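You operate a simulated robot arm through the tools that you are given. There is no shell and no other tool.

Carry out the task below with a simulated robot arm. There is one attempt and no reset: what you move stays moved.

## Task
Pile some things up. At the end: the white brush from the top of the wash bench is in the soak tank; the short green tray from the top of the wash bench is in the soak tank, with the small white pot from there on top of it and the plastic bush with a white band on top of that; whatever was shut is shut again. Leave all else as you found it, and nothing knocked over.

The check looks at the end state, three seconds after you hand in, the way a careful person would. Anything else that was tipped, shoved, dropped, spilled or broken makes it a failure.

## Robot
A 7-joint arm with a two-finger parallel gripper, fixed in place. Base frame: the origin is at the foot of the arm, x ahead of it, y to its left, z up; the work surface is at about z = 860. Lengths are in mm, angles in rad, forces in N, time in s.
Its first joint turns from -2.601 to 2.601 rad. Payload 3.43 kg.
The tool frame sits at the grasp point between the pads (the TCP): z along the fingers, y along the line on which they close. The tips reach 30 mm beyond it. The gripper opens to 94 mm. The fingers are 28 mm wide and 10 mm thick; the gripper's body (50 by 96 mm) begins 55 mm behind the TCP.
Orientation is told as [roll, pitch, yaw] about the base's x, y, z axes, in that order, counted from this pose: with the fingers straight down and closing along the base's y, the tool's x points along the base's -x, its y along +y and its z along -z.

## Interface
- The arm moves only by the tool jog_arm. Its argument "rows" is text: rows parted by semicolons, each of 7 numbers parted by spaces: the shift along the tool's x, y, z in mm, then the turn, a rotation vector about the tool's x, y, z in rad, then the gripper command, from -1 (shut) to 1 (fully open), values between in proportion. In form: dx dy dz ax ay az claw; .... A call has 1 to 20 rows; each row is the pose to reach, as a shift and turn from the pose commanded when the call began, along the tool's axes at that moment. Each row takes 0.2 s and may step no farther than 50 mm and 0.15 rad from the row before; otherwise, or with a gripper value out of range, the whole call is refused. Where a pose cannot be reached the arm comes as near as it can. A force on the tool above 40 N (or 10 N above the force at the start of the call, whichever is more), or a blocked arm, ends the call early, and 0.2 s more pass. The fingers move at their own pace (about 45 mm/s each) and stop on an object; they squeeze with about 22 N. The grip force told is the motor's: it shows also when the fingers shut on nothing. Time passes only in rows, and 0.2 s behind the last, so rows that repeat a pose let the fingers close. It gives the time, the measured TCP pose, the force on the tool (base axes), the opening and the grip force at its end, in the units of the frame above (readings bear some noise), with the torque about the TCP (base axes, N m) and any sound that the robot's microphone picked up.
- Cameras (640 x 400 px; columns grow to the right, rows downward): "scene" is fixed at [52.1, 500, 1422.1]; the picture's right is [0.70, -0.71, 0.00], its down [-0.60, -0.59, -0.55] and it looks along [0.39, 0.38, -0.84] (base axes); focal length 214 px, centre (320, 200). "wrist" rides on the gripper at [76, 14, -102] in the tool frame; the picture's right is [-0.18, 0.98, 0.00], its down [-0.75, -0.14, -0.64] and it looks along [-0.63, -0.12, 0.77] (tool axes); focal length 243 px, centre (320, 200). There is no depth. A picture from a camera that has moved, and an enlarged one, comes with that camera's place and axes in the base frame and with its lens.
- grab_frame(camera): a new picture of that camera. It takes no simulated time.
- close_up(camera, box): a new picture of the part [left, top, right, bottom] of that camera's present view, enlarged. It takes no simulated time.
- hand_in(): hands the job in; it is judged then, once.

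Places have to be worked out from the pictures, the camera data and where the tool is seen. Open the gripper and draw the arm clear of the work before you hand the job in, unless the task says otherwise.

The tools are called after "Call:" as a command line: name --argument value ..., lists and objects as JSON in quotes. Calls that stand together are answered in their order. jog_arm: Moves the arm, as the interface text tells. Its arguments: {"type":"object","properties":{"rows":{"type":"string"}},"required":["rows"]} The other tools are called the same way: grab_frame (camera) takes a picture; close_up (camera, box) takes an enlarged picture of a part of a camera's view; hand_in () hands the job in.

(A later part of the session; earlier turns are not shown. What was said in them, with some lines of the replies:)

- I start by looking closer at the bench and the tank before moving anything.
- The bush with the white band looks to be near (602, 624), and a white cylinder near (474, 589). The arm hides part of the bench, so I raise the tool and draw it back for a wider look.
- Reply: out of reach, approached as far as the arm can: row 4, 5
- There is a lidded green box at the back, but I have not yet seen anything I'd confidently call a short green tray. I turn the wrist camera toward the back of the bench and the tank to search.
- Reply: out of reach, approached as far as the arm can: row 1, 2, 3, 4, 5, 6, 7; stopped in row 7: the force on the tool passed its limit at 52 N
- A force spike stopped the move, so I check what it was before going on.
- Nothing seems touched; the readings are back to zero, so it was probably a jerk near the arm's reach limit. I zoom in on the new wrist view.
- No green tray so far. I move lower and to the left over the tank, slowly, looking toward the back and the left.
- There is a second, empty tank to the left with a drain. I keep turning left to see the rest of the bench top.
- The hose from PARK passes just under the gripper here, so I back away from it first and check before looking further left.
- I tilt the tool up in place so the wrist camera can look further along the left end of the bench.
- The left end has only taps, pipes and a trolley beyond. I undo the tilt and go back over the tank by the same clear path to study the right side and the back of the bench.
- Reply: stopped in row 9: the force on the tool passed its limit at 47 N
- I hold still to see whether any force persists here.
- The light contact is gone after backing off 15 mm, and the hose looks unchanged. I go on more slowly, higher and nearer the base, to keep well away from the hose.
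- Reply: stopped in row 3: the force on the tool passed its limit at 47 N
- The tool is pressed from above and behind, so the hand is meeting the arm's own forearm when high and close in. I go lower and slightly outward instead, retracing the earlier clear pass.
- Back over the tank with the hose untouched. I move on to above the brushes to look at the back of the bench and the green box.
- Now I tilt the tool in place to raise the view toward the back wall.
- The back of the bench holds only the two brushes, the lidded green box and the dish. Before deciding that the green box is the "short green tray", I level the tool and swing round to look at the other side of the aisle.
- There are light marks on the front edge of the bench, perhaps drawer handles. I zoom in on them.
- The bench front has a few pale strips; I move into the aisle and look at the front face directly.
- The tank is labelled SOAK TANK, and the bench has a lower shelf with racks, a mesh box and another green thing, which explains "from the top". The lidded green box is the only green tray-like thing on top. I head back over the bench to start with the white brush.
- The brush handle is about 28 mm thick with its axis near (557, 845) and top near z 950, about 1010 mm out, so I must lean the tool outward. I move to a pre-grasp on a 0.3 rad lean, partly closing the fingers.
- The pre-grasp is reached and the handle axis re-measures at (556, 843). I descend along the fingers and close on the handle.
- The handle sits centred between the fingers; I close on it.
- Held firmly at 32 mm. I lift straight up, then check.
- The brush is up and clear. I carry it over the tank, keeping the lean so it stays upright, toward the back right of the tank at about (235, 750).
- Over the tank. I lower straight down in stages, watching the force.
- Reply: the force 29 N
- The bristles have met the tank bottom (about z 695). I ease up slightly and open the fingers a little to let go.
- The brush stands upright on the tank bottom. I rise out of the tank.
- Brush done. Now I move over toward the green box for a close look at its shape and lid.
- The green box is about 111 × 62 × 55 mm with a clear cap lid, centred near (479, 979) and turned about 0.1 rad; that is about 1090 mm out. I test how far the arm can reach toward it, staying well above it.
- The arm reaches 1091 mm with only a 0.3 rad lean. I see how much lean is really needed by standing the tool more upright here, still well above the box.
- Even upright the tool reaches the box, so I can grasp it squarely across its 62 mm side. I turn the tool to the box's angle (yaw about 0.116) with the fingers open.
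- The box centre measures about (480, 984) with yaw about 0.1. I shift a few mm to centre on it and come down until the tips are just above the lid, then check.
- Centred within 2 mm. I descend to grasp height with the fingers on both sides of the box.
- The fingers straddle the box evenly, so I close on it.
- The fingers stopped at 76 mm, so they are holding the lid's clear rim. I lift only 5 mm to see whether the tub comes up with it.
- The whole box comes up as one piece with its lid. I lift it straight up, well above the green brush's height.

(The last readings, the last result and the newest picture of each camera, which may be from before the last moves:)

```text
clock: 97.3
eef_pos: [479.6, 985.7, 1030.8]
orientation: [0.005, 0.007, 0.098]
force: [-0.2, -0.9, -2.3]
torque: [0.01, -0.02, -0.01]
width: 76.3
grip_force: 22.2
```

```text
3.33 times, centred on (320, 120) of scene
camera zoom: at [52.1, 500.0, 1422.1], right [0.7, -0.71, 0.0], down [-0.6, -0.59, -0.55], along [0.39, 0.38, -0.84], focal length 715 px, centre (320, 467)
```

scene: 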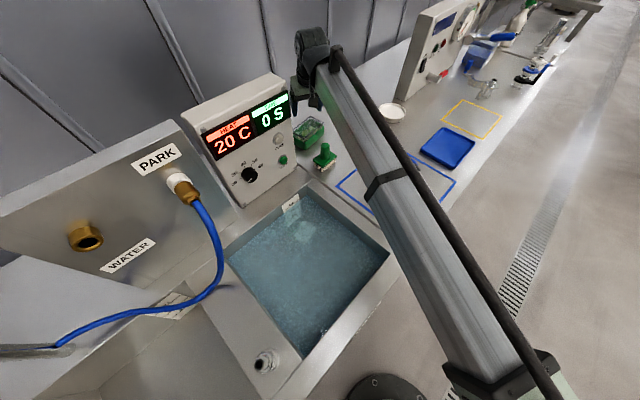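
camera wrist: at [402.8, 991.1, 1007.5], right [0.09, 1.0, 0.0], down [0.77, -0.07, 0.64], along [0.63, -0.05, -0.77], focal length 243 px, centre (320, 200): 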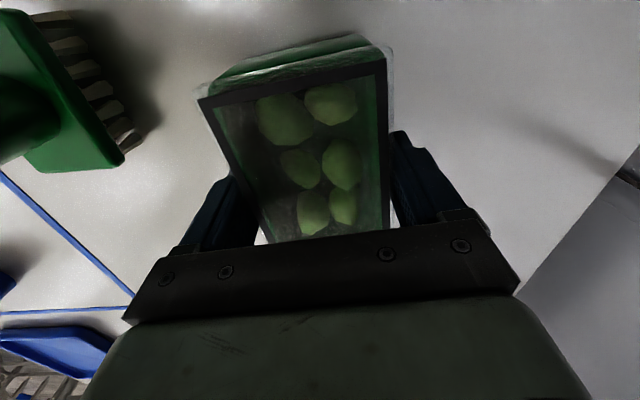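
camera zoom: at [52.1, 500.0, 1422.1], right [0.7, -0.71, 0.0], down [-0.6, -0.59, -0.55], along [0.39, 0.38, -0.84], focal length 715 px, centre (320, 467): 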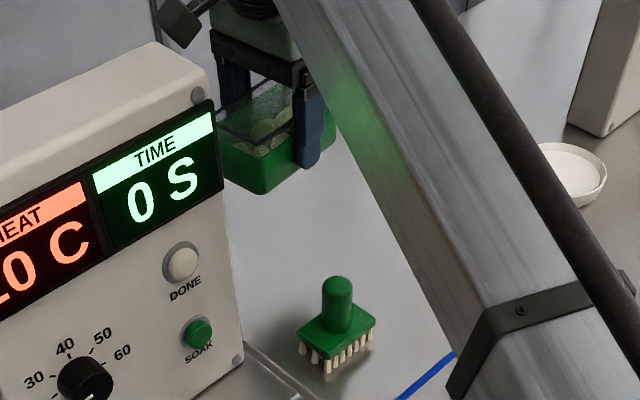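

Lifted cleanly. I move slightly right, then straight toward the base to clear the control box.

Call:
jog_arm --rows "-8 -1 0 0 0 0 -1; -20 -2 0 0 0 0 -1; -19 -12 0 0 0 0 -1; -18 -26 0 0 0 0 -1; -16 -43 0 0 0 0 -1; -15 -60 0 0 0 0 -1; -13 -78 0 0 0 0 -1; -11 -96 0 0 0 0 -1; -9 -114 0 0 0 0 -1; -7 -132 0 0 0 0 -1; -5 -150 0 0 0 0 -1; -4 -166 0 0 0 0 -1; -3 -178 0 0 0 0 -1; -2 -187 0 0 0 0 -1; -2 -187 0 0 0 0 -1"

Call:
grab_frame --camera "scene"

```text
clock: 100.5
eef_pos: [499.5, 799.2, 1030.0]
orientation: [0.004, 0.006, 0.099]
force: [-0.1, -0.5, -2.6]
torque: [-0.03, 0.01, 0.01]
width: 76.3
grip_force: 21.7
```

```text
taken
```

scene: 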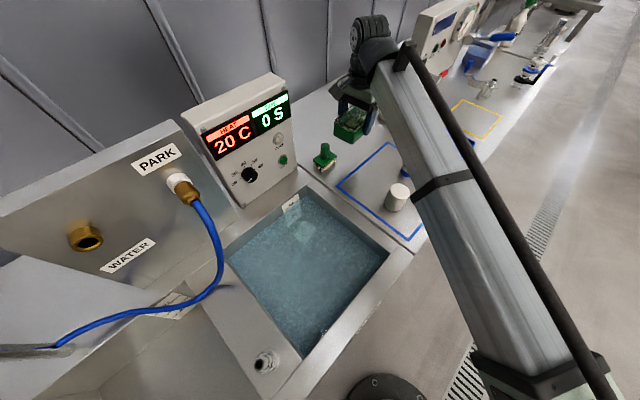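

Next I carry it over the tank, turning the tool as I go, to about (135, 655), away from the standing brush.

Call:
jog_arm --rows "8 -2 0 0 0 -0.02 -1; 24 -7 0 0 0 -0.06 -1; 43 -12 0 0 0 -0.11 -1; 63 -18 0 0 0 -0.17 -1; 83 -24 0 0 0 -0.23 -1; 103 -30 0 0 0 -0.29 -1; 124 -35 0 0 0 -0.35 -1; 145 -41 0 0 0 -0.41 -1; 166 -47 0 0 0 -0.47 -1; 187 -53 0 0 0 -0.53 -1; 208 -59 0 0 0 -0.59 -1; 229 -65 0 0 0 -0.65 -1; 250 -71 0 0 0 -0.71 -1; 271 -77 0 0 0 -0.77 -1; 292 -83 0 0 0 -0.83 -1; 313 -89 0 0 0 -0.89 -1; 334 -95 0 0 0 -0.95 -1; 354 -101 0 0 0 -1.01 -1; 368 -105 0 0 0 -1.06 -1; 377 -107 0 0 0 -1.1 -1"

Call:
grab_frame --camera "scene"

Call:
grab_frame --camera "wrist"

```text
clock: 104.7
eef_pos: [135.6, 656.0, 1030.9]
orientation: [0.007, 0.0, 1.201]
force: [-0.4, 0.1, -1.9]
torque: [0.03, -0.04, 0.01]
width: 76.2
grip_force: 21.7
```

```text
taken
```

scene: 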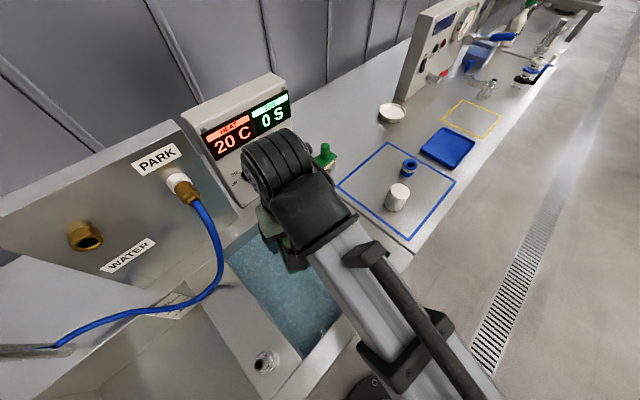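

```text
taken
camera wrist: at [96.7, 589.4, 1135.6], right [-0.85, 0.53, 0.01], down [0.41, 0.65, 0.64], along [0.33, 0.55, -0.77], focal length 243 px, centre (320, 200)
```

wrist: 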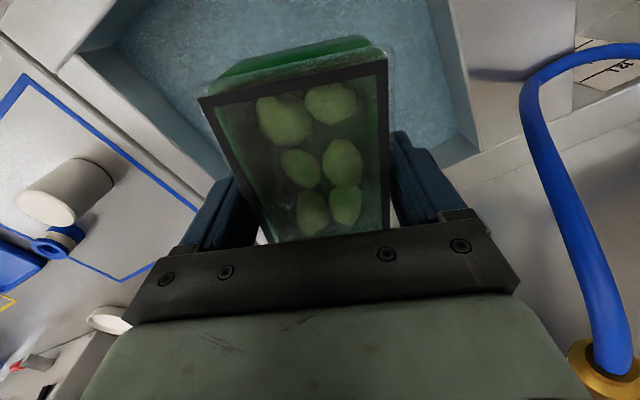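

Call:
jog_arm --rows "0 0 6 0 0 0 -1; 0 0 16 0 0 0 -1; 0 0 32 0 0 0 -1; 0 0 48 0 0 0 -1; 0 0 64 0 0 0 -1; 0 0 80 0 0 0 -1; 0 0 96 0 0 0 -1; 0 0 112 0 0 0 -1; 0 0 128 0 0 0 -1; 0 0 144 0 0 0 -1; 0 0 160 0 0 0 -1; 0 0 172 0 0 0 -1; 0 0 180 0 0 0 -1; 0 0 180 0 0 0 -1"

Call:
grab_frame --camera "scene"

Call:
grab_frame --camera "wrist"

```text
clock: 107.7
eef_pos: [134.0, 655.5, 852.3]
orientation: [0.008, 0.001, 1.199]
force: [0.0, 0.5, -2.1]
torque: [-0.05, 0.01, -0.02]
width: 76.5
grip_force: 21.8
```

```text
taken
```

scene: 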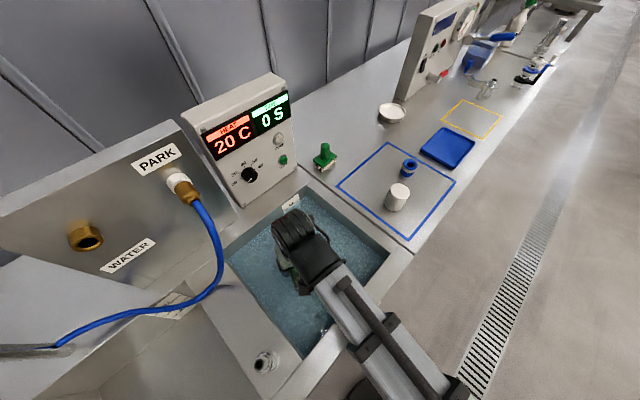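

```text
taken
camera wrist: at [95.4, 589.6, 955.8], right [-0.85, 0.53, 0.01], down [0.41, 0.65, 0.64], along [0.33, 0.55, -0.77], focal length 243 px, centre (320, 200)
```

wrist: 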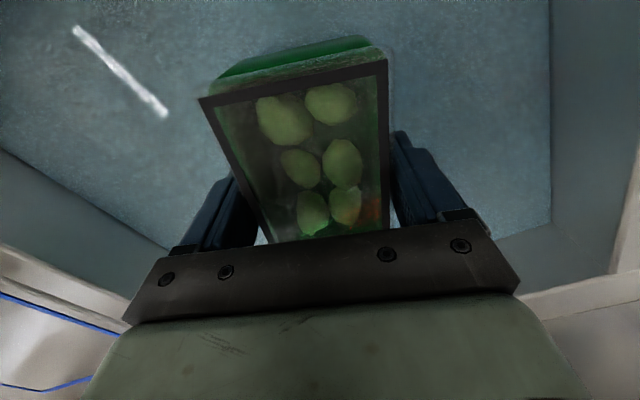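

Call:
jog_arm --rows "0 0 6 0 0 0 -1; 0 0 16 0 0 0 -1; 0 0 28 0 0 0 -1; 0 0 40 0 0 0 -1; 0 0 52 0 0 0 -1; 0 0 64 0 0 0 -1; 0 0 76 0 0 0 -1; 0 0 86 0 0 0 -1; 0 0 94 0 0 0 -1; 0 0 100 0 0 0 -1; 0 0 100 0 0 0 -1"

Call:
grab_frame --camera "scene"

Call:
grab_frame --camera "wrist"

```text
clock: 110.1
eef_pos: [133.7, 655.2, 752.3]
orientation: [0.007, -0.001, 1.2]
force: [-0.5, -0.1, -1.2]
torque: [0.01, 0.01, -0.01]
width: 76.2
grip_force: 21.9
```

```text
taken
```

scene: 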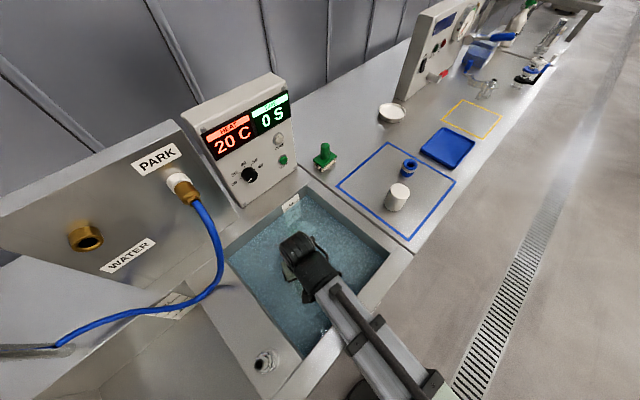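

```text
taken
camera wrist: at [94.5, 589.0, 856.2], right [-0.85, 0.53, 0.01], down [0.41, 0.65, 0.64], along [0.33, 0.55, -0.77], focal length 243 px, centre (320, 200)
```

wrist: 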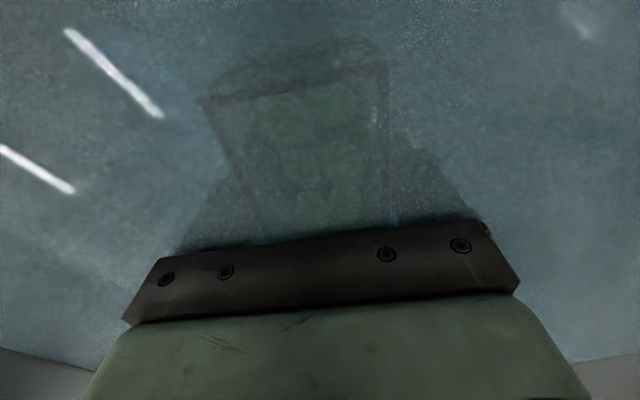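

Call:
jog_arm --rows "0 0 3 0 0 0 -1; 0 0 6 0 0 0 -1; 0 0 9 0 0 0 -1; 0 0 12 0 0 0 -1; 0 0 12 0 0 0 -1"

Call:
close_up --camera "scene" --box '[240, 180, 480, 400]'

```text
clock: 111.3
eef_pos: [133.1, 655.6, 741.0]
orientation: [0.006, 0.001, 1.199]
force: [0.9, 0.1, -1.1]
torque: [-0.02, -0.01, 0.02]
width: 76.2
grip_force: 22.1
```

```text
1.82 times, centred on (360, 290) of scene
camera zoom: at [52.1, 500.0, 1422.1], right [0.7, -0.71, 0.0], down [-0.6, -0.59, -0.55], along [0.39, 0.38, -0.84], focal length 390 px, centre (247, 36)
```

zoom: 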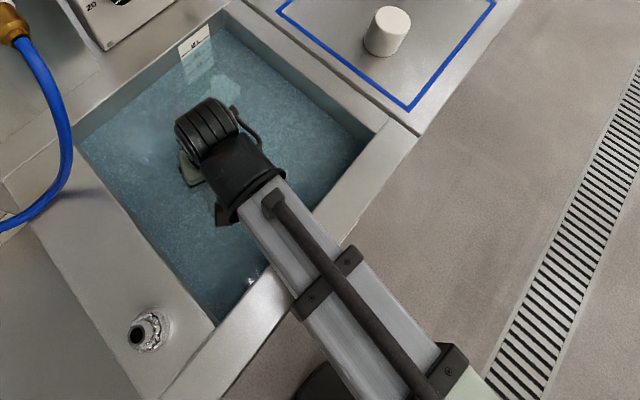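

Call:
jog_arm --rows "0 0 2 0 0 0 -1; 0 0 4 0 0 0 -1; 0 0 6 0 0 0 -1; 0 0 6 0 0 0 -1"

```text
clock: 112.3
eef_pos: [133.4, 655.3, 735.8]
orientation: [0.006, -0.001, 1.199]
force: [2.4, 3.6, 14.6]
torque: [0.01, -0.15, 0.11]
width: 76.3
grip_force: 22.4
```

The tray is down on the tank bottom (14.6 N). I ease off a touch and open the fingers evenly.

Call:
jog_arm --rows "0 0 -1 0 0 0 -1; 0 0 -1 0 0 0 -1; 0 0 -1 0 0 0 0.7; 0 0 -1 0 0 0 0.85; 0 0 -1 0 0 0 1; 0 0 -1 0 0 0 1; 0 0 -1 0 0 0 1"

Call:
grab_frame --camera "wrist"

```text
clock: 113.9
eef_pos: [133.8, 655.4, 735.9]
orientation: [0.008, 0.0, 1.198]
force: [-0.8, 0.0, 0.5]
torque: [0.0, 0.03, -0.01]
width: 93.9
grip_force: 0.1
```

```text
taken
camera wrist: at [93.9, 589.0, 839.3], right [-0.85, 0.53, 0.01], down [0.41, 0.65, 0.64], along [0.33, 0.55, -0.77], focal length 243 px, centre (320, 200)
```

wrist: 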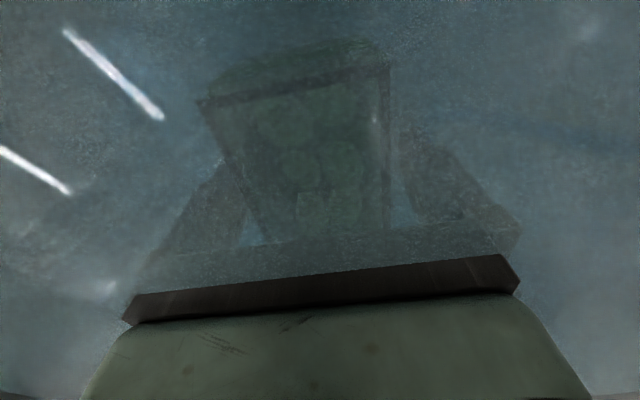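

Released with the box flat. I rise straight out of the tank.

Call:
jog_arm --rows "0 0 -6 0 0 0 1; 0 0 -18 0 0 0 1; 0 0 -36 0 0 0 1; 0 0 -54 0 0 0 1; 0 0 -74 0 0 0 1; 0 0 -94 0 0 0 1; 0 0 -114 0 0 0 1; 0 0 -134 0 0 0 1; 0 0 -154 0 0 0 1; 0 0 -174 0 0 0 1; 0 0 -194 0 0 0 1; 0 0 -214 0 0 0 1; 0 0 -234 0 0 0 1; 0 0 -254 0 0 0 1; 0 0 -272 0 0 0 1; 0 0 -285 0 0 0 1; 0 0 -290 0 0 0 1; 0 0 -290 0 0 0 1"

Call:
grab_frame --camera "wrist"

Call:
close_up --camera "wrist" --box '[60, 0, 480, 240]'

```text
clock: 117.7
eef_pos: [136.7, 655.9, 1025.6]
orientation: [0.008, 0.001, 1.198]
force: [1.3, -0.2, 0.5]
torque: [-0.01, 0.01, 0.02]
width: 93.9
grip_force: 0.0
```

```text
taken
camera wrist: at [95.6, 588.3, 1129.6], right [-0.85, 0.53, 0.01], down [0.41, 0.65, 0.64], along [0.33, 0.55, -0.77], focal length 243 px, centre (320, 200)
```

wrist: 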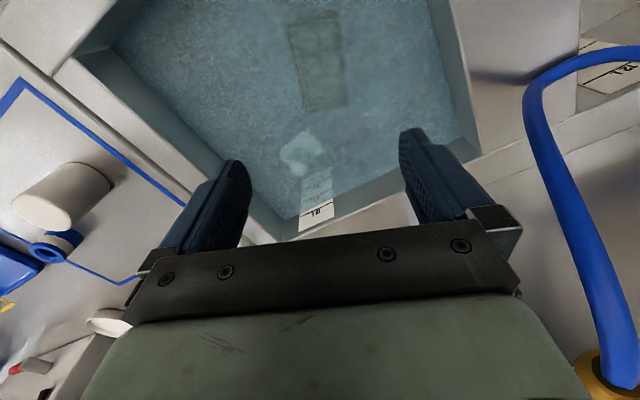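

```text
1.52 times, centred on (270, 120) of wrist
camera zoom: at [95.6, 588.3, 1129.6], right [-0.85, 0.53, 0.01], down [0.41, 0.65, 0.64], along [0.33, 0.55, -0.77], focal length 370 px, centre (396, 322)
```

zoom: 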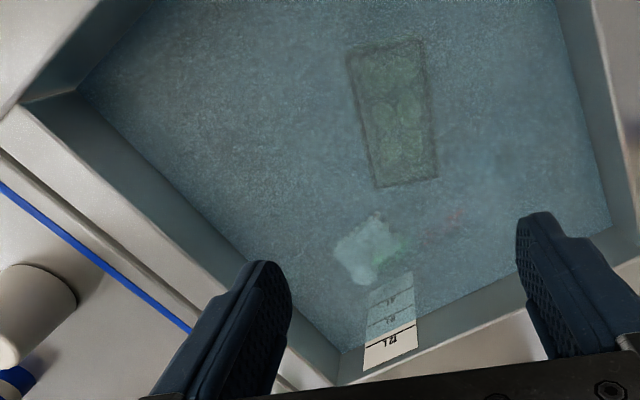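

The tray sits flat on the tank bottom and the brush stands clear of it. Next is the white pot near (462, 582); I move above it to measure it.

Call:
jog_arm --rows "-2 -12 -1 0 0 0.01 1; -5 -34 -2 0 0 0.03 1; -9 -60 -3 0 0 0.05 1; -13 -86 -4 0 0 0.08 1; -17 -112 -5 0 0 0.1 1; -21 -138 -6 0 0 0.13 1; -25 -164 -7 0 0 0.15 1; -29 -190 -8 0 0 0.18 1; -33 -216 -9 0 0 0.2 1; -37 -242 -10 0 0 0.23 1; -40 -268 -12 0 0 0.25 1; -44 -294 -13 0 0 0.28 1; -48 -316 -14 0 0 0.29 1; -50 -330 -14 0 0 0.3 1; -50 -330 -14 0 0 0.3 1"

Call:
grab_frame --camera "wrist"

Call:
close_up --camera "wrist" --box '[220, 30, 440, 190]'

```text
clock: 120.9
eef_pos: [460.4, 580.9, 1038.4]
orientation: [0.008, 0.004, 0.903]
force: [-0.2, -0.1, -0.4]
torque: [0.01, 0.01, -0.03]
width: 93.9
grip_force: 0.1
```

```text
taken
camera wrist: at [404.6, 529.3, 1141.2], right [-0.66, 0.76, 0.01], down [0.58, 0.5, 0.64], along [0.48, 0.42, -0.77], focal length 243 px, centre (320, 200)
```

wrist: 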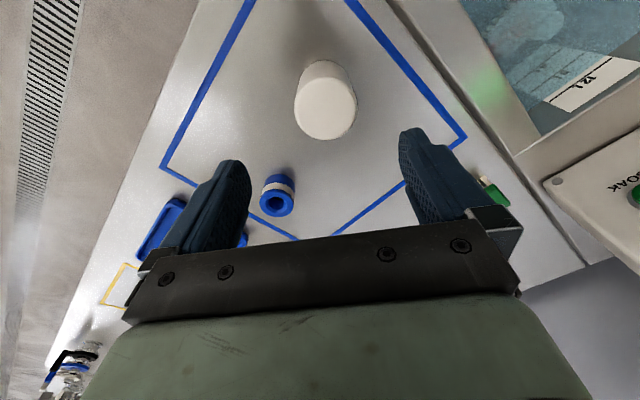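

```text
2.50 times, centred on (330, 110) of wrist
camera zoom: at [404.6, 529.3, 1141.2], right [-0.66, 0.76, 0.01], down [0.58, 0.5, 0.64], along [0.48, 0.42, -0.77], focal length 606 px, centre (295, 425)
```

zoom: 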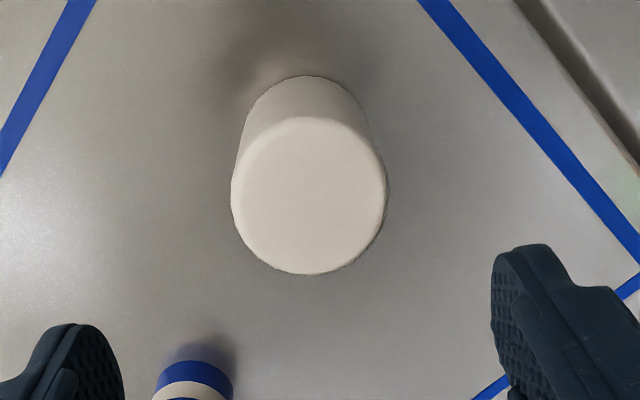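

The pot measures about 55 mm across, top near z 923, centred at (458.7, 582.5). I descend over it to TCP z about 903 and grip.

Call:
jog_arm --rows "0 1 6 0 0 0 1; 0 2 18 0 0 0 1; 0 2 34 0 0 0 1; 0 2 50 0 0 0 1; 0 2 66 0 0 0 1; 0 2 82 0 0 0 1; 0 2 98 0 0 0 1; 0 2 112 0 0 0 1; 0 2 124 0 0 0 1; 0 2 132 0 0 0 1; 0 2 135 0 0 0 1; 0 2 135 0 0 0 1"

Call:
grab_frame --camera "wrist"

```text
clock: 123.5
eef_pos: [458.2, 583.7, 902.2]
orientation: [0.007, 0.0, 0.9]
force: [-1.3, 0.2, 0.1]
torque: [0.01, 0.02, -0.01]
width: 93.8
grip_force: 0.1
```

```text
taken
camera wrist: at [401.6, 531.8, 1005.8], right [-0.66, 0.76, 0.01], down [0.58, 0.5, 0.64], along [0.48, 0.42, -0.77], focal length 243 px, centre (320, 200)
```

wrist: 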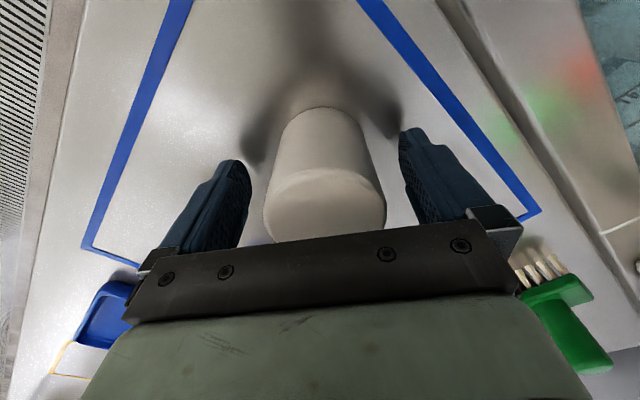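

Call:
jog_arm --rows "0 0 0 0 0 0 0.5; 0 0 0 0 0 0 0.2; 0 0 0 0 0 0 -1; 0 0 0 0 0 0 -1; 0 0 0 0 0 0 -1; 0 0 0 0 0 0 -1; 0 0 0 0 0 0 -1"

```text
clock: 125.1
eef_pos: [459.0, 583.2, 903.2]
orientation: [0.007, 0.002, 0.899]
force: [0.6, -0.7, 3.1]
torque: [-0.14, -0.11, 0.03]
width: 54.7
grip_force: 22.0
```

The pot is gripped at 54.7 mm. I lift a little and check that it comes up whole and nothing was under it.

Call:
jog_arm --rows "0 0 -2 0 0 0 -1; 0 0 -6 0 0 0 -1; 0 0 -12 0 0 0 -1; 0 0 -20 0 0 0 -1; 0 0 -30 0 0 0 -1; 0 0 -40 0 0 0 -1; 0 0 -40 0 0 0 -1"

Call:
grab_frame --camera "wrist"

Call:
close_up --camera "scene" --box '[340, 140, 480, 240]'

```text
clock: 126.7
eef_pos: [460.0, 583.2, 942.3]
orientation: [0.007, 0.003, 0.901]
force: [-0.3, -0.6, -0.6]
torque: [-0.02, 0.03, 0.0]
width: 54.9
grip_force: 22.5
```

```text
taken
camera wrist: at [402.4, 531.6, 1045.7], right [-0.66, 0.76, 0.01], down [0.58, 0.5, 0.64], along [0.48, 0.42, -0.77], focal length 243 px, centre (320, 200)
```

wrist: 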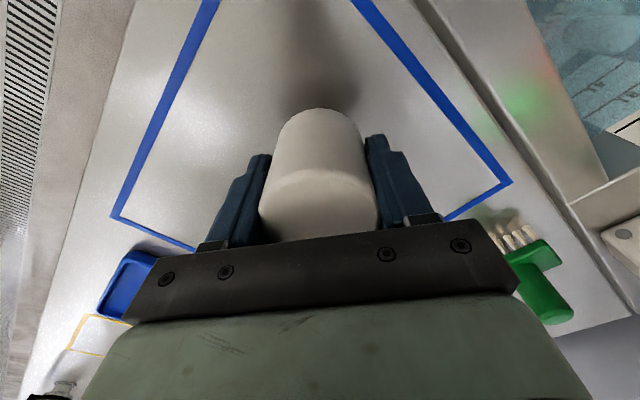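

```text
4.00 times, centred on (410, 190) of scene
camera zoom: at [52.1, 500.0, 1422.1], right [0.7, -0.71, 0.0], down [-0.6, -0.59, -0.55], along [0.39, 0.38, -0.84], focal length 858 px, centre (-40, 240)
```

zoom: 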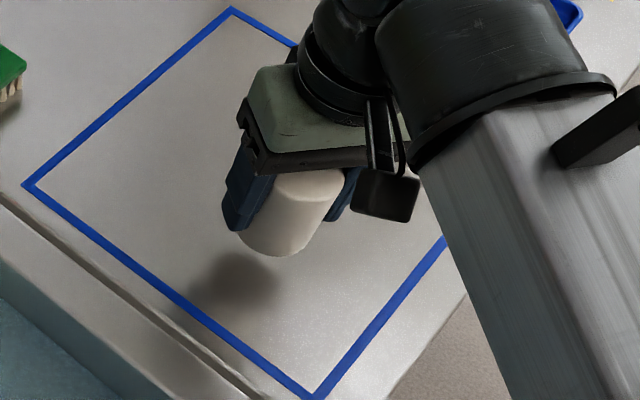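

The pot is whole and nothing was beneath it. I raise it further and carry it over the tray at (134, 655).

Call:
jog_arm --rows "0 0 -10 0 0 0 -1; 0 0 -28 0 0 0 -1; 0 0 -48 0 0 0 -1; 0 0 -68 0 0 0 -1; 4 8 -82 0 0 -0.01 -1; 14 28 -90 0 0 -0.03 -1; 26 53 -92 0 0 -0.05 -1; 38 78 -92 0 0 -0.08 -1; 50 103 -92 0 0 -0.1 -1; 62 128 -92 0 0 -0.13 -1; 74 153 -92 0 0 -0.15 -1; 86 178 -92 0 0 -0.18 -1; 98 203 -92 0 0 -0.2 -1; 110 228 -92 0 0 -0.23 -1; 122 253 -92 0 0 -0.25 -1; 133 275 -92 0 0 -0.28 -1; 141 291 -92 0 0 -0.29 -1; 146 300 -92 0 0 -0.3 -1; 146 300 -92 0 0 -0.3 -1"

Call:
grab_frame --camera "wrist"

```text
clock: 130.7
eef_pos: [133.6, 655.7, 1036.9]
orientation: [0.006, 0.001, 1.197]
force: [-0.3, -0.5, -0.2]
torque: [-0.02, 0.01, -0.01]
width: 55.0
grip_force: 22.3
```

```text
taken
camera wrist: at [93.1, 589.3, 1140.1], right [-0.85, 0.53, 0.01], down [0.41, 0.65, 0.64], along [0.33, 0.55, -0.77], focal length 243 px, centre (320, 200)
```

wrist: 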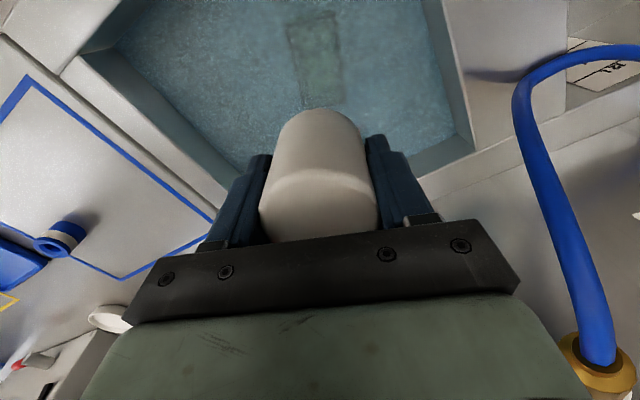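

The tray's centre re-measures at about (134, 654), right under the pot. I lower toward the lid.

Call:
jog_arm --rows "0 0 8 0 0 0 -1; 0 0 22 0 0 0 -1; 0 0 40 0 0 0 -1; 0 0 58 0 0 0 -1; 0 0 76 0 0 0 -1; 0 0 94 0 0 0 -1; 0 0 112 0 0 0 -1; 0 0 130 0 0 0 -1; 0 0 148 0 0 0 -1; 0 0 166 0 0 0 -1; 0 0 182 0 0 0 -1; 0 0 196 0 0 0 -1; 0 0 208 0 0 0 -1; 0 0 216 0 0 0 -1; 0 0 222 0 0 0 -1; 0 0 222 0 0 0 -1"

Call:
grab_frame --camera "wrist"

```text
clock: 134.1
eef_pos: [132.6, 655.1, 814.5]
orientation: [0.007, 0.002, 1.197]
force: [0.3, -0.2, -1.5]
torque: [-0.01, 0.0, -0.02]
width: 54.5
grip_force: 21.9
```

```text
taken
camera wrist: at [93.1, 588.7, 917.2], right [-0.85, 0.53, 0.01], down [0.41, 0.65, 0.64], along [0.33, 0.55, -0.77], focal length 243 px, centre (320, 200)
```

wrist: 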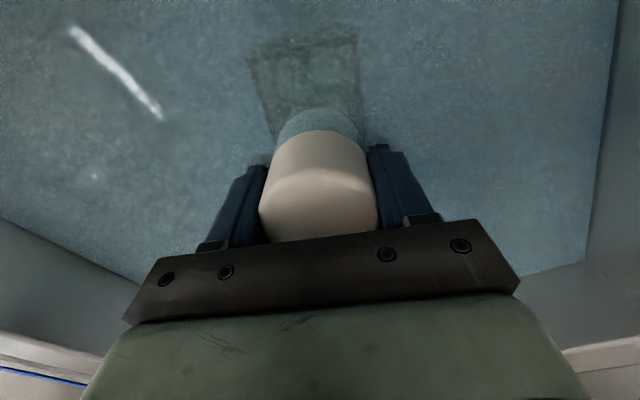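

Call:
jog_arm --rows "0 0 3 0 0 0 -1; 0 0 6 0 0 0 -1; 0 0 9 0 0 0 -1; 0 0 12 0 0 0 -1; 0 0 14 0 0 0 -1; 0 0 14 0 0 0 -1"

```text
clock: 135.5
eef_pos: [132.2, 656.5, 800.6]
orientation: [0.006, -0.002, 1.198]
force: [0.3, 0.1, -1.1]
torque: [0.01, 0.01, 0.02]
width: 55.0
grip_force: 22.2
```

Call:
jog_arm --rows "0 0 1.5 0 0 0 -1; 0 0 3 0 0 0 -1; 0 0 4.5 0 0 0 -1; 0 0 4.5 0 0 0 -1"

```text
clock: 136.5
eef_pos: [133.6, 656.5, 796.2]
orientation: [0.007, -0.001, 1.198]
force: [-0.5, 1.1, -0.8]
torque: [-0.01, -0.02, 0.01]
width: 54.9
grip_force: 22.2
```

Call:
jog_arm --rows "0 0 1.2 0 0 0 -1; 0 0 2.4 0 0 0 -1; 0 0 2.4 0 0 0 -1"

```text
clock: 137.3
eef_pos: [132.8, 655.5, 795.2]
orientation: [0.006, -0.002, 1.2]
force: [-1.2, 1.4, 14.8]
torque: [-0.17, -0.23, -0.08]
width: 55.1
grip_force: 22.6
```

Contact on the lid at 14.8 N. I ease off about 1 mm and open the fingers.

Call:
jog_arm --rows "0 0 -0.9 0 0 0 -1; 0 0 -0.9 0 0 0 -1; 0 0 -0.9 0 0 0 0.3; 0 0 -0.9 0 0 0 0.5; 0 0 -0.9 0 0 0 0.8; 0 0 -0.9 0 0 0 1; 0 0 -0.9 0 0 0 1"

Call:
grab_frame --camera "wrist"

```text
clock: 138.9
eef_pos: [131.5, 655.8, 795.2]
orientation: [0.005, 0.0, 1.199]
force: [0.6, 0.6, -0.2]
torque: [-0.02, -0.03, -0.01]
width: 94.2
grip_force: 0.0
```

```text
taken
camera wrist: at [92.6, 589.3, 898.2], right [-0.85, 0.53, 0.01], down [0.41, 0.65, 0.64], along [0.33, 0.55, -0.77], focal length 243 px, centre (320, 200)
```

wrist: 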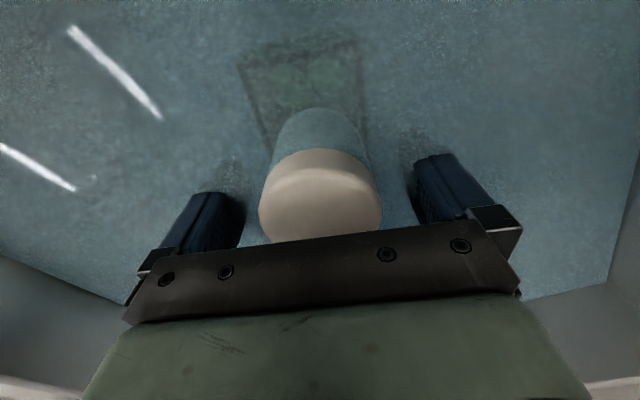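

The pot stands on the tray. I rise straight up and out.

Call:
jog_arm --rows "0 0 -4 0 0 0 1; 0 0 -12 0 0 0 1; 0 0 -26 0 0 0 1; 0 0 -44 0 0 0 1; 0 0 -64 0 0 0 1; 0 0 -84 0 0 0 1; 0 0 -104 0 0 0 1; 0 0 -124 0 0 0 1; 0 0 -144 0 0 0 1; 0 0 -164 0 0 0 1; 0 0 -184 0 0 0 1; 0 0 -204 0 0 0 1; 0 0 -220 0 0 0 1; 0 0 -232 0 0 0 1; 0 0 -238 0 0 0 1; 0 0 -238 0 0 0 1"

Call:
grab_frame --camera "wrist"

Call:
close_up --camera "wrist" --box '[180, 0, 440, 220]'

```text
clock: 142.3
eef_pos: [133.8, 655.0, 1031.9]
orientation: [0.006, -0.001, 1.199]
force: [0.7, -0.7, 0.2]
torque: [0.01, -0.04, 0.04]
width: 94.1
grip_force: 0.0
```

```text
taken
camera wrist: at [94.2, 588.8, 1135.0], right [-0.85, 0.53, 0.01], down [0.41, 0.65, 0.64], along [0.33, 0.55, -0.77], focal length 243 px, centre (320, 200)
```

wrist: 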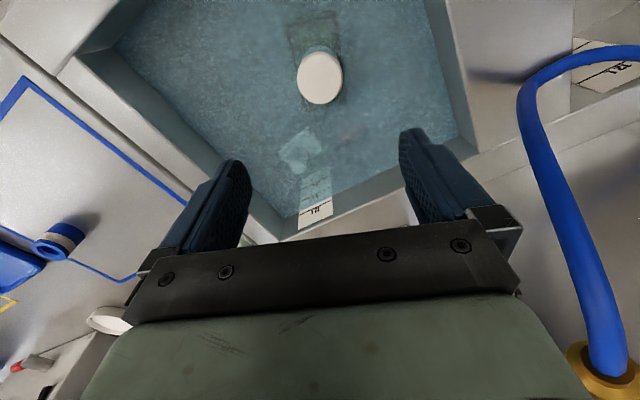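

```text
1.82 times, centred on (310, 110) of wrist
camera zoom: at [94.2, 588.8, 1135.0], right [-0.85, 0.53, 0.01], down [0.41, 0.65, 0.64], along [0.33, 0.55, -0.77], focal length 441 px, centre (338, 364)
```

zoom: 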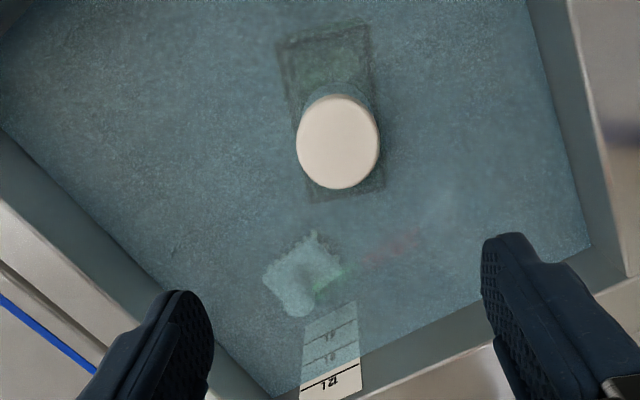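

The pot stands squarely on the tray. Now the bush near (602, 624); I move above it and measure.

Call:
jog_arm --rows "-3 -9 0 0 0 0.01 1; -8 -26 0 0 0 0.02 1; -15 -48 0 0 0 0.04 1; -22 -71 -1 0 0 0.06 1; -30 -95 -2 0 0 0.08 1; -38 -119 -2 0 0 0.1 1; -45 -143 -3 0 0 0.12 1; -53 -167 -3 0 0 0.15 1; -60 -191 -4 0 0 0.17 1; -68 -215 -4 0 0 0.19 1; -75 -239 -5 0 0 0.21 1; -83 -263 -5 0 0 0.23 1; -91 -288 -6 0 0 0.26 1; -99 -313 -6 0 0 0.28 1; -106 -338 -7 0 0 0.3 1; -114 -363 -7 0 0 0.32 1; -122 -388 -8 0 0 0.34 1; -130 -411 -8 0 0 0.36 1; -136 -432 -8 0 0 0.38 1; -141 -447 -8 0 0 0.396 1"

Call:
grab_frame --camera "wrist"

Call:
close_up --camera "wrist" --box '[240, 40, 420, 180]'

```text
clock: 146.5
eef_pos: [600.5, 624.5, 1037.7]
orientation: [0.007, 0.001, 0.802]
force: [-0.3, -0.2, 0.1]
torque: [0.01, 0.01, -0.01]
width: 94.1
grip_force: 0.0
```

```text
taken
camera wrist: at [539.2, 579.1, 1140.9], right [-0.58, 0.81, 0.01], down [0.63, 0.44, 0.64], along [0.52, 0.37, -0.77], focal length 243 px, centre (320, 200)
```

wrist: 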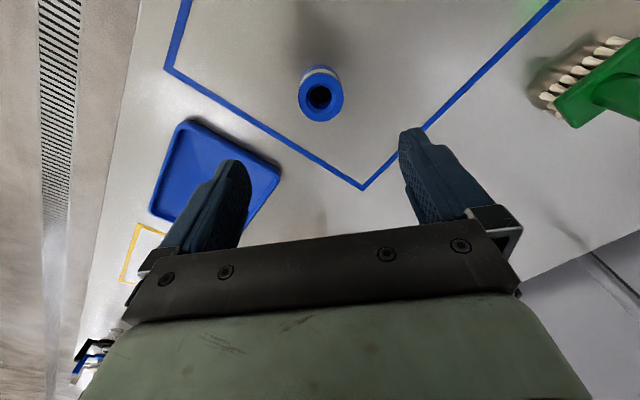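

```text
2.86 times, centred on (330, 110) of wrist
camera zoom: at [539.2, 579.1, 1140.9], right [-0.58, 0.81, 0.01], down [0.63, 0.44, 0.64], along [0.52, 0.37, -0.77], focal length 693 px, centre (291, 457)
```

zoom: 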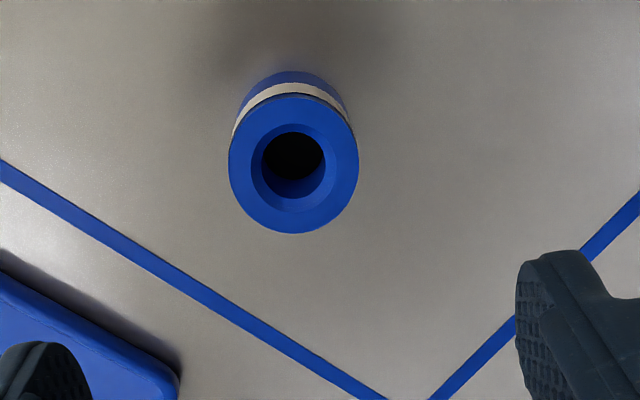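

The bush measures about 43.5 mm across, top near z 900, centred near (598, 622.5). I descend over it and grip.

Call:
jog_arm --rows "1 0 6 0 0 0 0.6; 2 0 18 0 0 0 0.6; 3 0 34 0 0 0 0.6; 3 0 50 0 0 0 0.6; 3 0 66 0 0 0 0.6; 3 0 82 0 0 0 0.6; 3 0 98 0 0 0 0.6; 3 0 114 0 0 0 0.6; 3 0 126 0 0 0 0.6; 3 0 134 0 0 0 0.6; 3 0 137 0 0 0 0.6; 3 0 137 0 0 0 0.6"

Call:
grab_frame --camera "wrist"

```text
clock: 149.1
eef_pos: [599.1, 622.4, 899.8]
orientation: [0.007, 0.003, 0.803]
force: [-0.7, -0.7, -0.7]
torque: [-0.03, 0.02, 0.0]
width: 75.0
grip_force: 0.0
```

```text
taken
camera wrist: at [536.6, 577.1, 1003.1], right [-0.58, 0.81, 0.01], down [0.63, 0.44, 0.64], along [0.52, 0.37, -0.77], focal length 243 px, centre (320, 200)
```

wrist: 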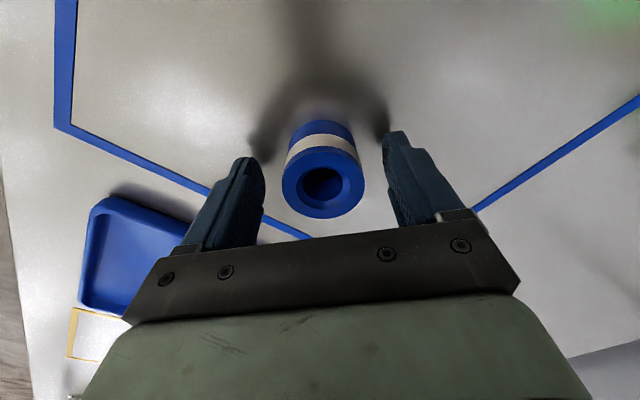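

Call:
jog_arm --rows "0 0 0 0 0 0 0.2; 0 0 0 0 0 0 -1; 0 0 0 0 0 0 -1; 0 0 0 0 0 0 -1; 0 0 0 0 0 0 -1; 0 0 0 0 0 0 -1"

Call:
jog_arm --rows "0 0 -2 0 0 0 -1; 0 0 -6 0 0 0 -1; 0 0 -14 0 0 0 -1; 0 0 -26 0 0 0 -1; 0 0 -42 0 0 0 -1; 0 0 -60 0 0 0 -1; 0 0 -78 0 0 0 -1; 0 0 -96 0 0 0 -1; 0 0 -114 0 0 0 -1; 0 0 -128 0 0 0 -1; 0 0 -136 0 0 0 -1; 0 0 -136 0 0 0 -1"

Call:
grab_frame --camera "wrist"

```text
clock: 150.5
eef_pos: [598.5, 623.5, 900.7]
orientation: [0.008, 0.002, 0.802]
force: [-0.5, 0.3, 0.9]
torque: [0.03, -0.03, 0.03]
width: 43.3
grip_force: 22.1
```

```text
clock: 153.1
eef_pos: [598.7, 622.4, 1035.9]
orientation: [0.007, 0.003, 0.804]
force: [0.7, 0.6, -1.9]
torque: [0.02, -0.02, -0.02]
width: 43.3
grip_force: 21.3
```

```text
taken
camera wrist: at [537.3, 577.1, 1139.5], right [-0.58, 0.81, 0.01], down [0.63, 0.44, 0.64], along [0.52, 0.37, -0.77], focal length 243 px, centre (320, 200)
```

wrist: 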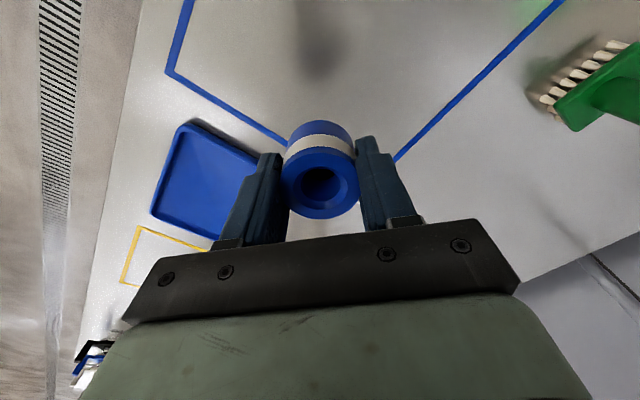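

The bush is held with its band level. I carry it back over the pot.

Call:
jog_arm --rows "6 7 0 0 0 -0.01 -1; 17 20 0 0 0 -0.02 -1; 32 38 0 0 0 -0.04 -1; 48 57 0 0 0 -0.06 -1; 64 76 0 0 0 -0.08 -1; 80 95 0 0 0 -0.1 -1; 96 114 0 0 0 -0.12 -1; 112 133 0 0 0 -0.15 -1; 128 152 0 0 0 -0.17 -1; 144 171 0 0 0 -0.19 -1; 160 190 0 0 0 -0.21 -1; 176 209 0 0 0 -0.23 -1; 193 229 0 0 0 -0.26 -1; 210 249 0 0 0 -0.28 -1; 227 269 0 0 0 -0.3 -1; 244 289 0 0 0 -0.32 -1; 261 309 0 0 0 -0.34 -1; 277 329 0 0 0 -0.36 -1; 291 345 0 0 0 -0.38 -1; 300 357 0 0 0 -0.396 -1"

Call:
jog_arm --rows "0 0 0 0 0 0 -1; 0 0 0 0 0 0 -1"

Call:
grab_frame --camera "wrist"

Call:
close_up --camera "wrist" --box '[220, 0, 420, 220]'

```text
clock: 157.3
eef_pos: [132.7, 653.1, 1039.5]
orientation: [0.005, 0.001, 1.199]
force: [1.1, 0.1, -0.9]
torque: [0.02, -0.01, 0.0]
width: 43.6
grip_force: 21.3
```

```text
clock: 157.9
eef_pos: [133.6, 652.8, 1039.6]
orientation: [0.006, 0.0, 1.2]
force: [-0.4, -0.4, -1.0]
torque: [0.01, -0.02, -0.03]
width: 43.6
grip_force: 21.9
```

```text
taken
camera wrist: at [93.8, 586.4, 1143.1], right [-0.85, 0.53, 0.01], down [0.41, 0.65, 0.64], along [0.33, 0.55, -0.77], focal length 243 px, centre (320, 200)
```

wrist: 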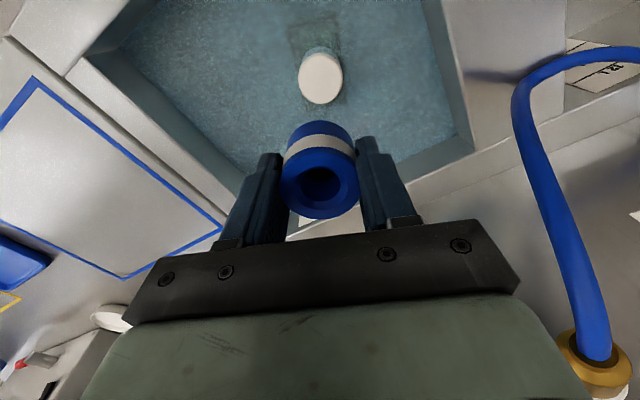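

```text
1.82 times, centred on (320, 110) of wrist
camera zoom: at [93.8, 586.4, 1143.1], right [-0.85, 0.53, 0.01], down [0.41, 0.65, 0.64], along [0.33, 0.55, -0.77], focal length 441 px, centre (320, 364)
```

zoom: 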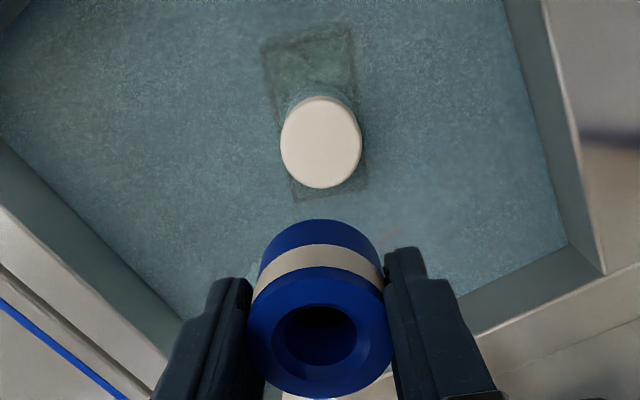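

The bush is within about 2 mm of the pot's centre. I lower toward the pot's top, expected contact near TCP z 858.

Call:
jog_arm --rows "0 0 8 0 0 0 -1; 0 0 22 0 0 0 -1; 0 0 40 0 0 0 -1; 0 0 58 0 0 0 -1; 0 0 76 0 0 0 -1; 0 0 94 0 0 0 -1; 0 0 110 0 0 0 -1; 0 0 126 0 0 0 -1; 0 0 140 0 0 0 -1; 0 0 152 0 0 0 -1; 0 0 160 0 0 0 -1; 0 0 165 0 0 0 -1; 0 0 165 0 0 0 -1"

Call:
grab_frame --camera "wrist"

Call:
close_up --camera "wrist" --box '[220, 60, 420, 240]'

```text
clock: 160.7
eef_pos: [133.4, 654.8, 874.2]
orientation: [0.008, 0.0, 1.2]
force: [0.6, 0.6, -1.4]
torque: [-0.03, 0.02, 0.0]
width: 43.3
grip_force: 22.1
```

```text
taken
camera wrist: at [93.8, 588.7, 977.8], right [-0.85, 0.53, 0.01], down [0.41, 0.65, 0.64], along [0.33, 0.55, -0.77], focal length 243 px, centre (320, 200)
```

wrist: 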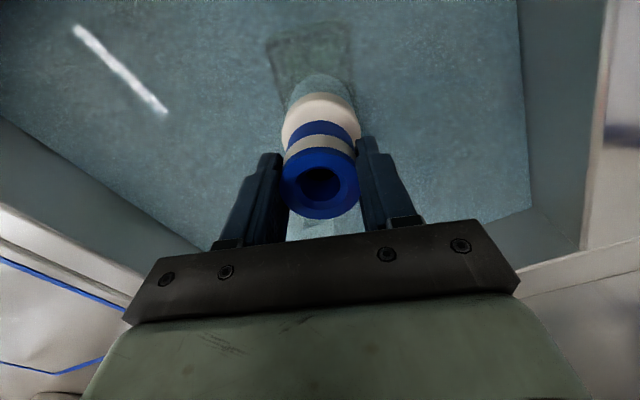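

```text
2.22 times, centred on (320, 150) of wrist
camera zoom: at [93.8, 588.7, 977.8], right [-0.85, 0.53, 0.01], down [0.41, 0.65, 0.64], along [0.33, 0.55, -0.77], focal length 539 px, centre (320, 311)
```

zoom: 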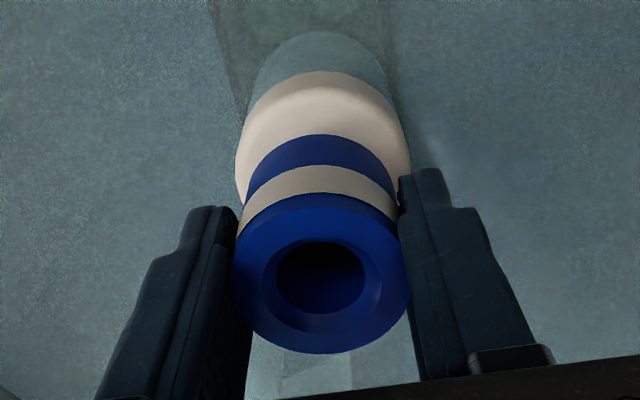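

Well aligned over the pot. I lower the last stretch in small steps.

Call:
jog_arm --rows "0 0 2.5 0 0 0 -1; 0 0 5 0 0 0 -1; 0 0 7.5 0 0 0 -1; 0 0 10 0 0 0 -1; 0 0 10 0 0 0 -1"

```text
clock: 161.9
eef_pos: [132.9, 653.9, 863.9]
orientation: [0.008, 0.001, 1.199]
force: [0.1, -0.2, -0.8]
torque: [0.02, 0.0, 0.02]
width: 43.5
grip_force: 21.6
```

Call:
jog_arm --rows "0 0 1.2 0 0 0 -1; 0 0 2.4 0 0 0 -1; 0 0 3.6 0 0 0 -1; 0 0 3.6 0 0 0 -1"

```text
clock: 162.9
eef_pos: [132.2, 655.2, 860.3]
orientation: [0.006, -0.001, 1.199]
force: [1.8, -1.2, 15.2]
torque: [-0.09, -0.22, 0.05]
width: 43.6
grip_force: 21.8
```

Contact at 15 N on the pot. I ease off and open slowly.

Call:
jog_arm --rows "0 0 -0.9 0 0 0 -1; 0 0 -0.9 0 0 0 -1; 0 0 -0.9 0 0 0 0.05; 0 0 -0.9 0 0 0 0.2; 0 0 -0.9 0 0 0 0.4; 0 0 -0.9 0 0 0 0.6; 0 0 -0.9 0 0 0 0.6"

Call:
grab_frame --camera "wrist"

Call:
close_up --camera "wrist" --box '[220, 60, 420, 240]'

```text
clock: 164.5
eef_pos: [132.3, 655.7, 861.6]
orientation: [0.005, 0.001, 1.199]
force: [0.3, 0.5, 0.7]
torque: [0.02, 0.04, 0.01]
width: 75.3
grip_force: 0.0
```

```text
taken
camera wrist: at [93.7, 588.4, 964.9], right [-0.85, 0.53, 0.01], down [0.41, 0.65, 0.64], along [0.33, 0.55, -0.77], focal length 243 px, centre (320, 200)
```

wrist: 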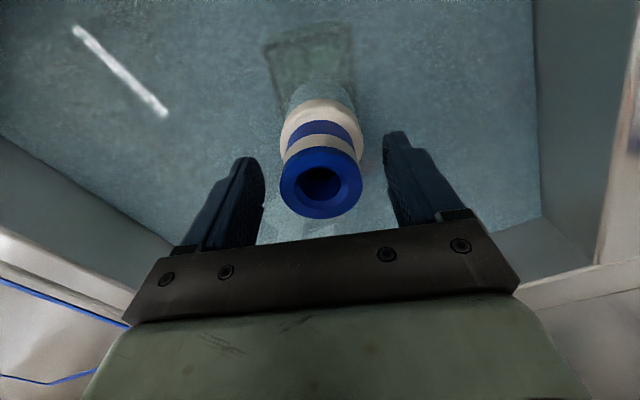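

```text
2.22 times, centred on (320, 150) of wrist
camera zoom: at [93.7, 588.4, 964.9], right [-0.85, 0.53, 0.01], down [0.41, 0.65, 0.64], along [0.33, 0.55, -0.77], focal length 539 px, centre (320, 311)
```

zoom: 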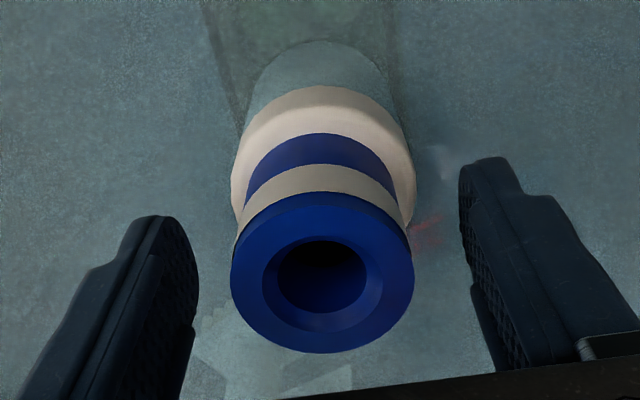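

The bush sits level and centred on the pot, clear of both fingers. I rise straight up.

Call:
jog_arm --rows "0 0 -3 0 0 0 0.6; 0 0 -10 0 0 0 0.6; 0 0 -22 0 0 0 0.6; 0 0 -38 0 0 0 0.6; 0 0 -56 0 0 0 0.6; 0 0 -74 0 0 0 0.6; 0 0 -94 0 0 0 0.6; 0 0 -114 0 0 0 0.6; 0 0 -134 0 0 0 0.6; 0 0 -152 0 0 0 0.6; 0 0 -166 0 0 0 0.6; 0 0 -175 0 0 0 0.6; 0 0 -175 0 0 0 0.6"

Call:
grab_frame --camera "wrist"

```text
clock: 167.3
eef_pos: [133.9, 653.2, 1036.5]
orientation: [0.009, -0.001, 1.199]
force: [-0.2, -0.8, 0.2]
torque: [-0.01, 0.03, 0.02]
width: 75.0
grip_force: 0.0
```

```text
taken
camera wrist: at [95.2, 587.3, 1139.3], right [-0.85, 0.53, 0.01], down [0.41, 0.65, 0.64], along [0.33, 0.55, -0.77], focal length 243 px, centre (320, 200)
```

wrist: 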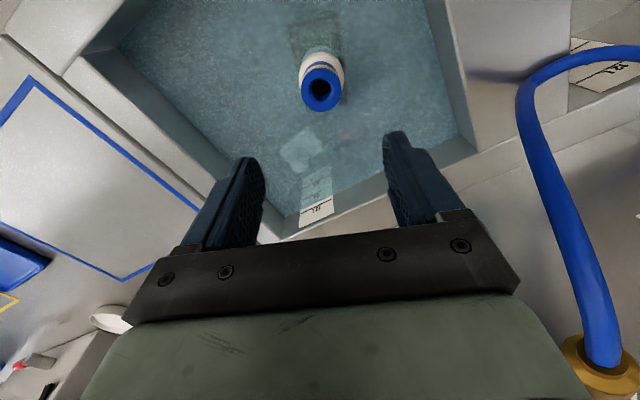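

The stack looks right. I draw the arm away over the bench to the right and check the whole scene.

Call:
jog_arm --rows "-1 -8 -2 0 0 0.01 1; -4 -24 -5 0 0 0.02 1; -8 -46 -8 0 0 0.04 1; -12 -70 -10 0 0 0.07 1; -17 -95 -12 0 0 0.09 1; -21 -120 -14 0 0 0.12 1; -26 -146 -16 0 0 0.14 1; -30 -172 -18 0 0 0.17 1; -35 -198 -20 0 0 0.19 1; -40 -224 -22 0 0 0.22 1; -44 -250 -24 0 0 0.24 1; -49 -276 -26 0 0 0.27 1; -53 -302 -28 0 0 0.29 1; -58 -328 -29 0 0 0.32 1; -62 -354 -30 0 0 0.34 1; -67 -380 -30 0 0 0.37 1; -72 -406 -30 0 0 0.39 1; -76 -430 -30 0 0 0.41 1; -80 -452 -30 0 0 0.43 1; -83 -468 -30 0 0 0.45 1"

Call:
jog_arm --rows "-5 -20 0 0 0 0.02 1; -5 -50 0 0 0 0.05 1; -5 -85 0 0 0 0.08 1; -5 -120 0 0 0 0.11 1; -5 -150 0 0 0 0.14 1; -5 -170 0 0 0 0.15 1; -5 -170 0 0 0 0.15 1"

Call:
grab_frame --camera "scene"

Call:
close_up --camera "scene" --box '[220, 170, 420, 380]'

```text
clock: 171.5
eef_pos: [600.6, 562.5, 1064.1]
orientation: [0.007, 0.003, 0.75]
force: [-0.7, 0.3, 0.1]
torque: [0.02, 0.01, -0.01]
width: 94.1
grip_force: 0.1
```

```text
clock: 173.1
eef_pos: [721.3, 441.3, 1062.9]
orientation: [0.008, 0.004, 0.601]
force: [-0.1, 0.5, -0.7]
torque: [0.03, 0.0, -0.02]
width: 93.9
grip_force: 0.0
```

```text
taken
```

scene: 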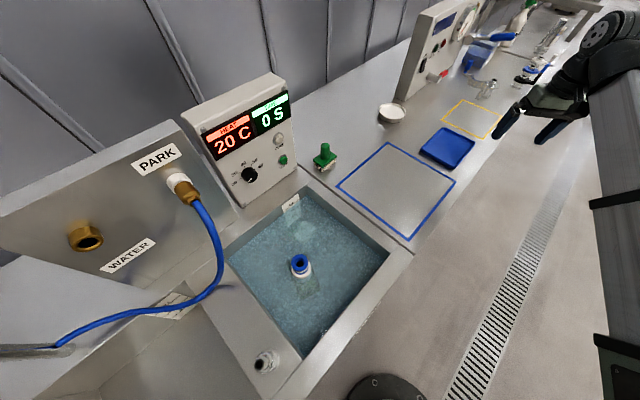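

```text
1.90 times, centred on (320, 275) of scene
camera zoom: at [52.1, 500.0, 1422.1], right [0.7, -0.71, 0.0], down [-0.6, -0.59, -0.55], along [0.39, 0.38, -0.84], focal length 408 px, centre (320, 57)
```

zoom: 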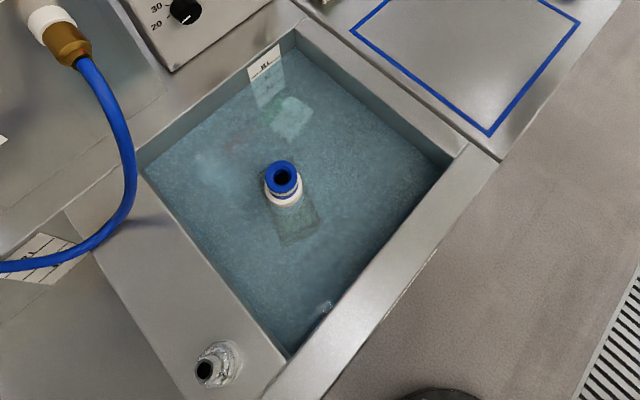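

Everything matches: the brush stands in the soak tank, and the tray, pot and bush are stacked there. The tray's lid is still shut. The green brush, dish, blue tray and hose look as they did at the start. The gripper is open and clear, so I hand in.

Call:
hand_in

```text
The job is handed in.
```

I've handed the job in. In the last pictures, everything you asked for is in the soak tank.

- **White brush:** it stands upright on the tank bottom, at the back right.
- **Stack:** the green tray sits flat on the tank bottom. The white pot is on the tray's lid and the bush with the white band is on the pot, each centred to within about 3 mm.
- **Shut things:** the tray's clear lid stayed on throughout. I opened nothing else.
- **Everything else:** the green brush, white dish, blue tray, hose and controls look as they did at the start. I saw nothing tipped or spilled.

**My readings of the names:** no plain green tray was in view on top of the wash bench. I took the low green box with the clear lid and fruit inside as the "short green tray". I took the closed white cylinder, about 55 mm across, as the "small white pot" rather than the wide white dish.

**Force stops:** while I was looking around early on, the arm stopped three times on its force limit. From the pictures and readings I put two of these down to the hand meeting the arm's own forearm. I found no cause for the first, but nothing nearby looked moved.
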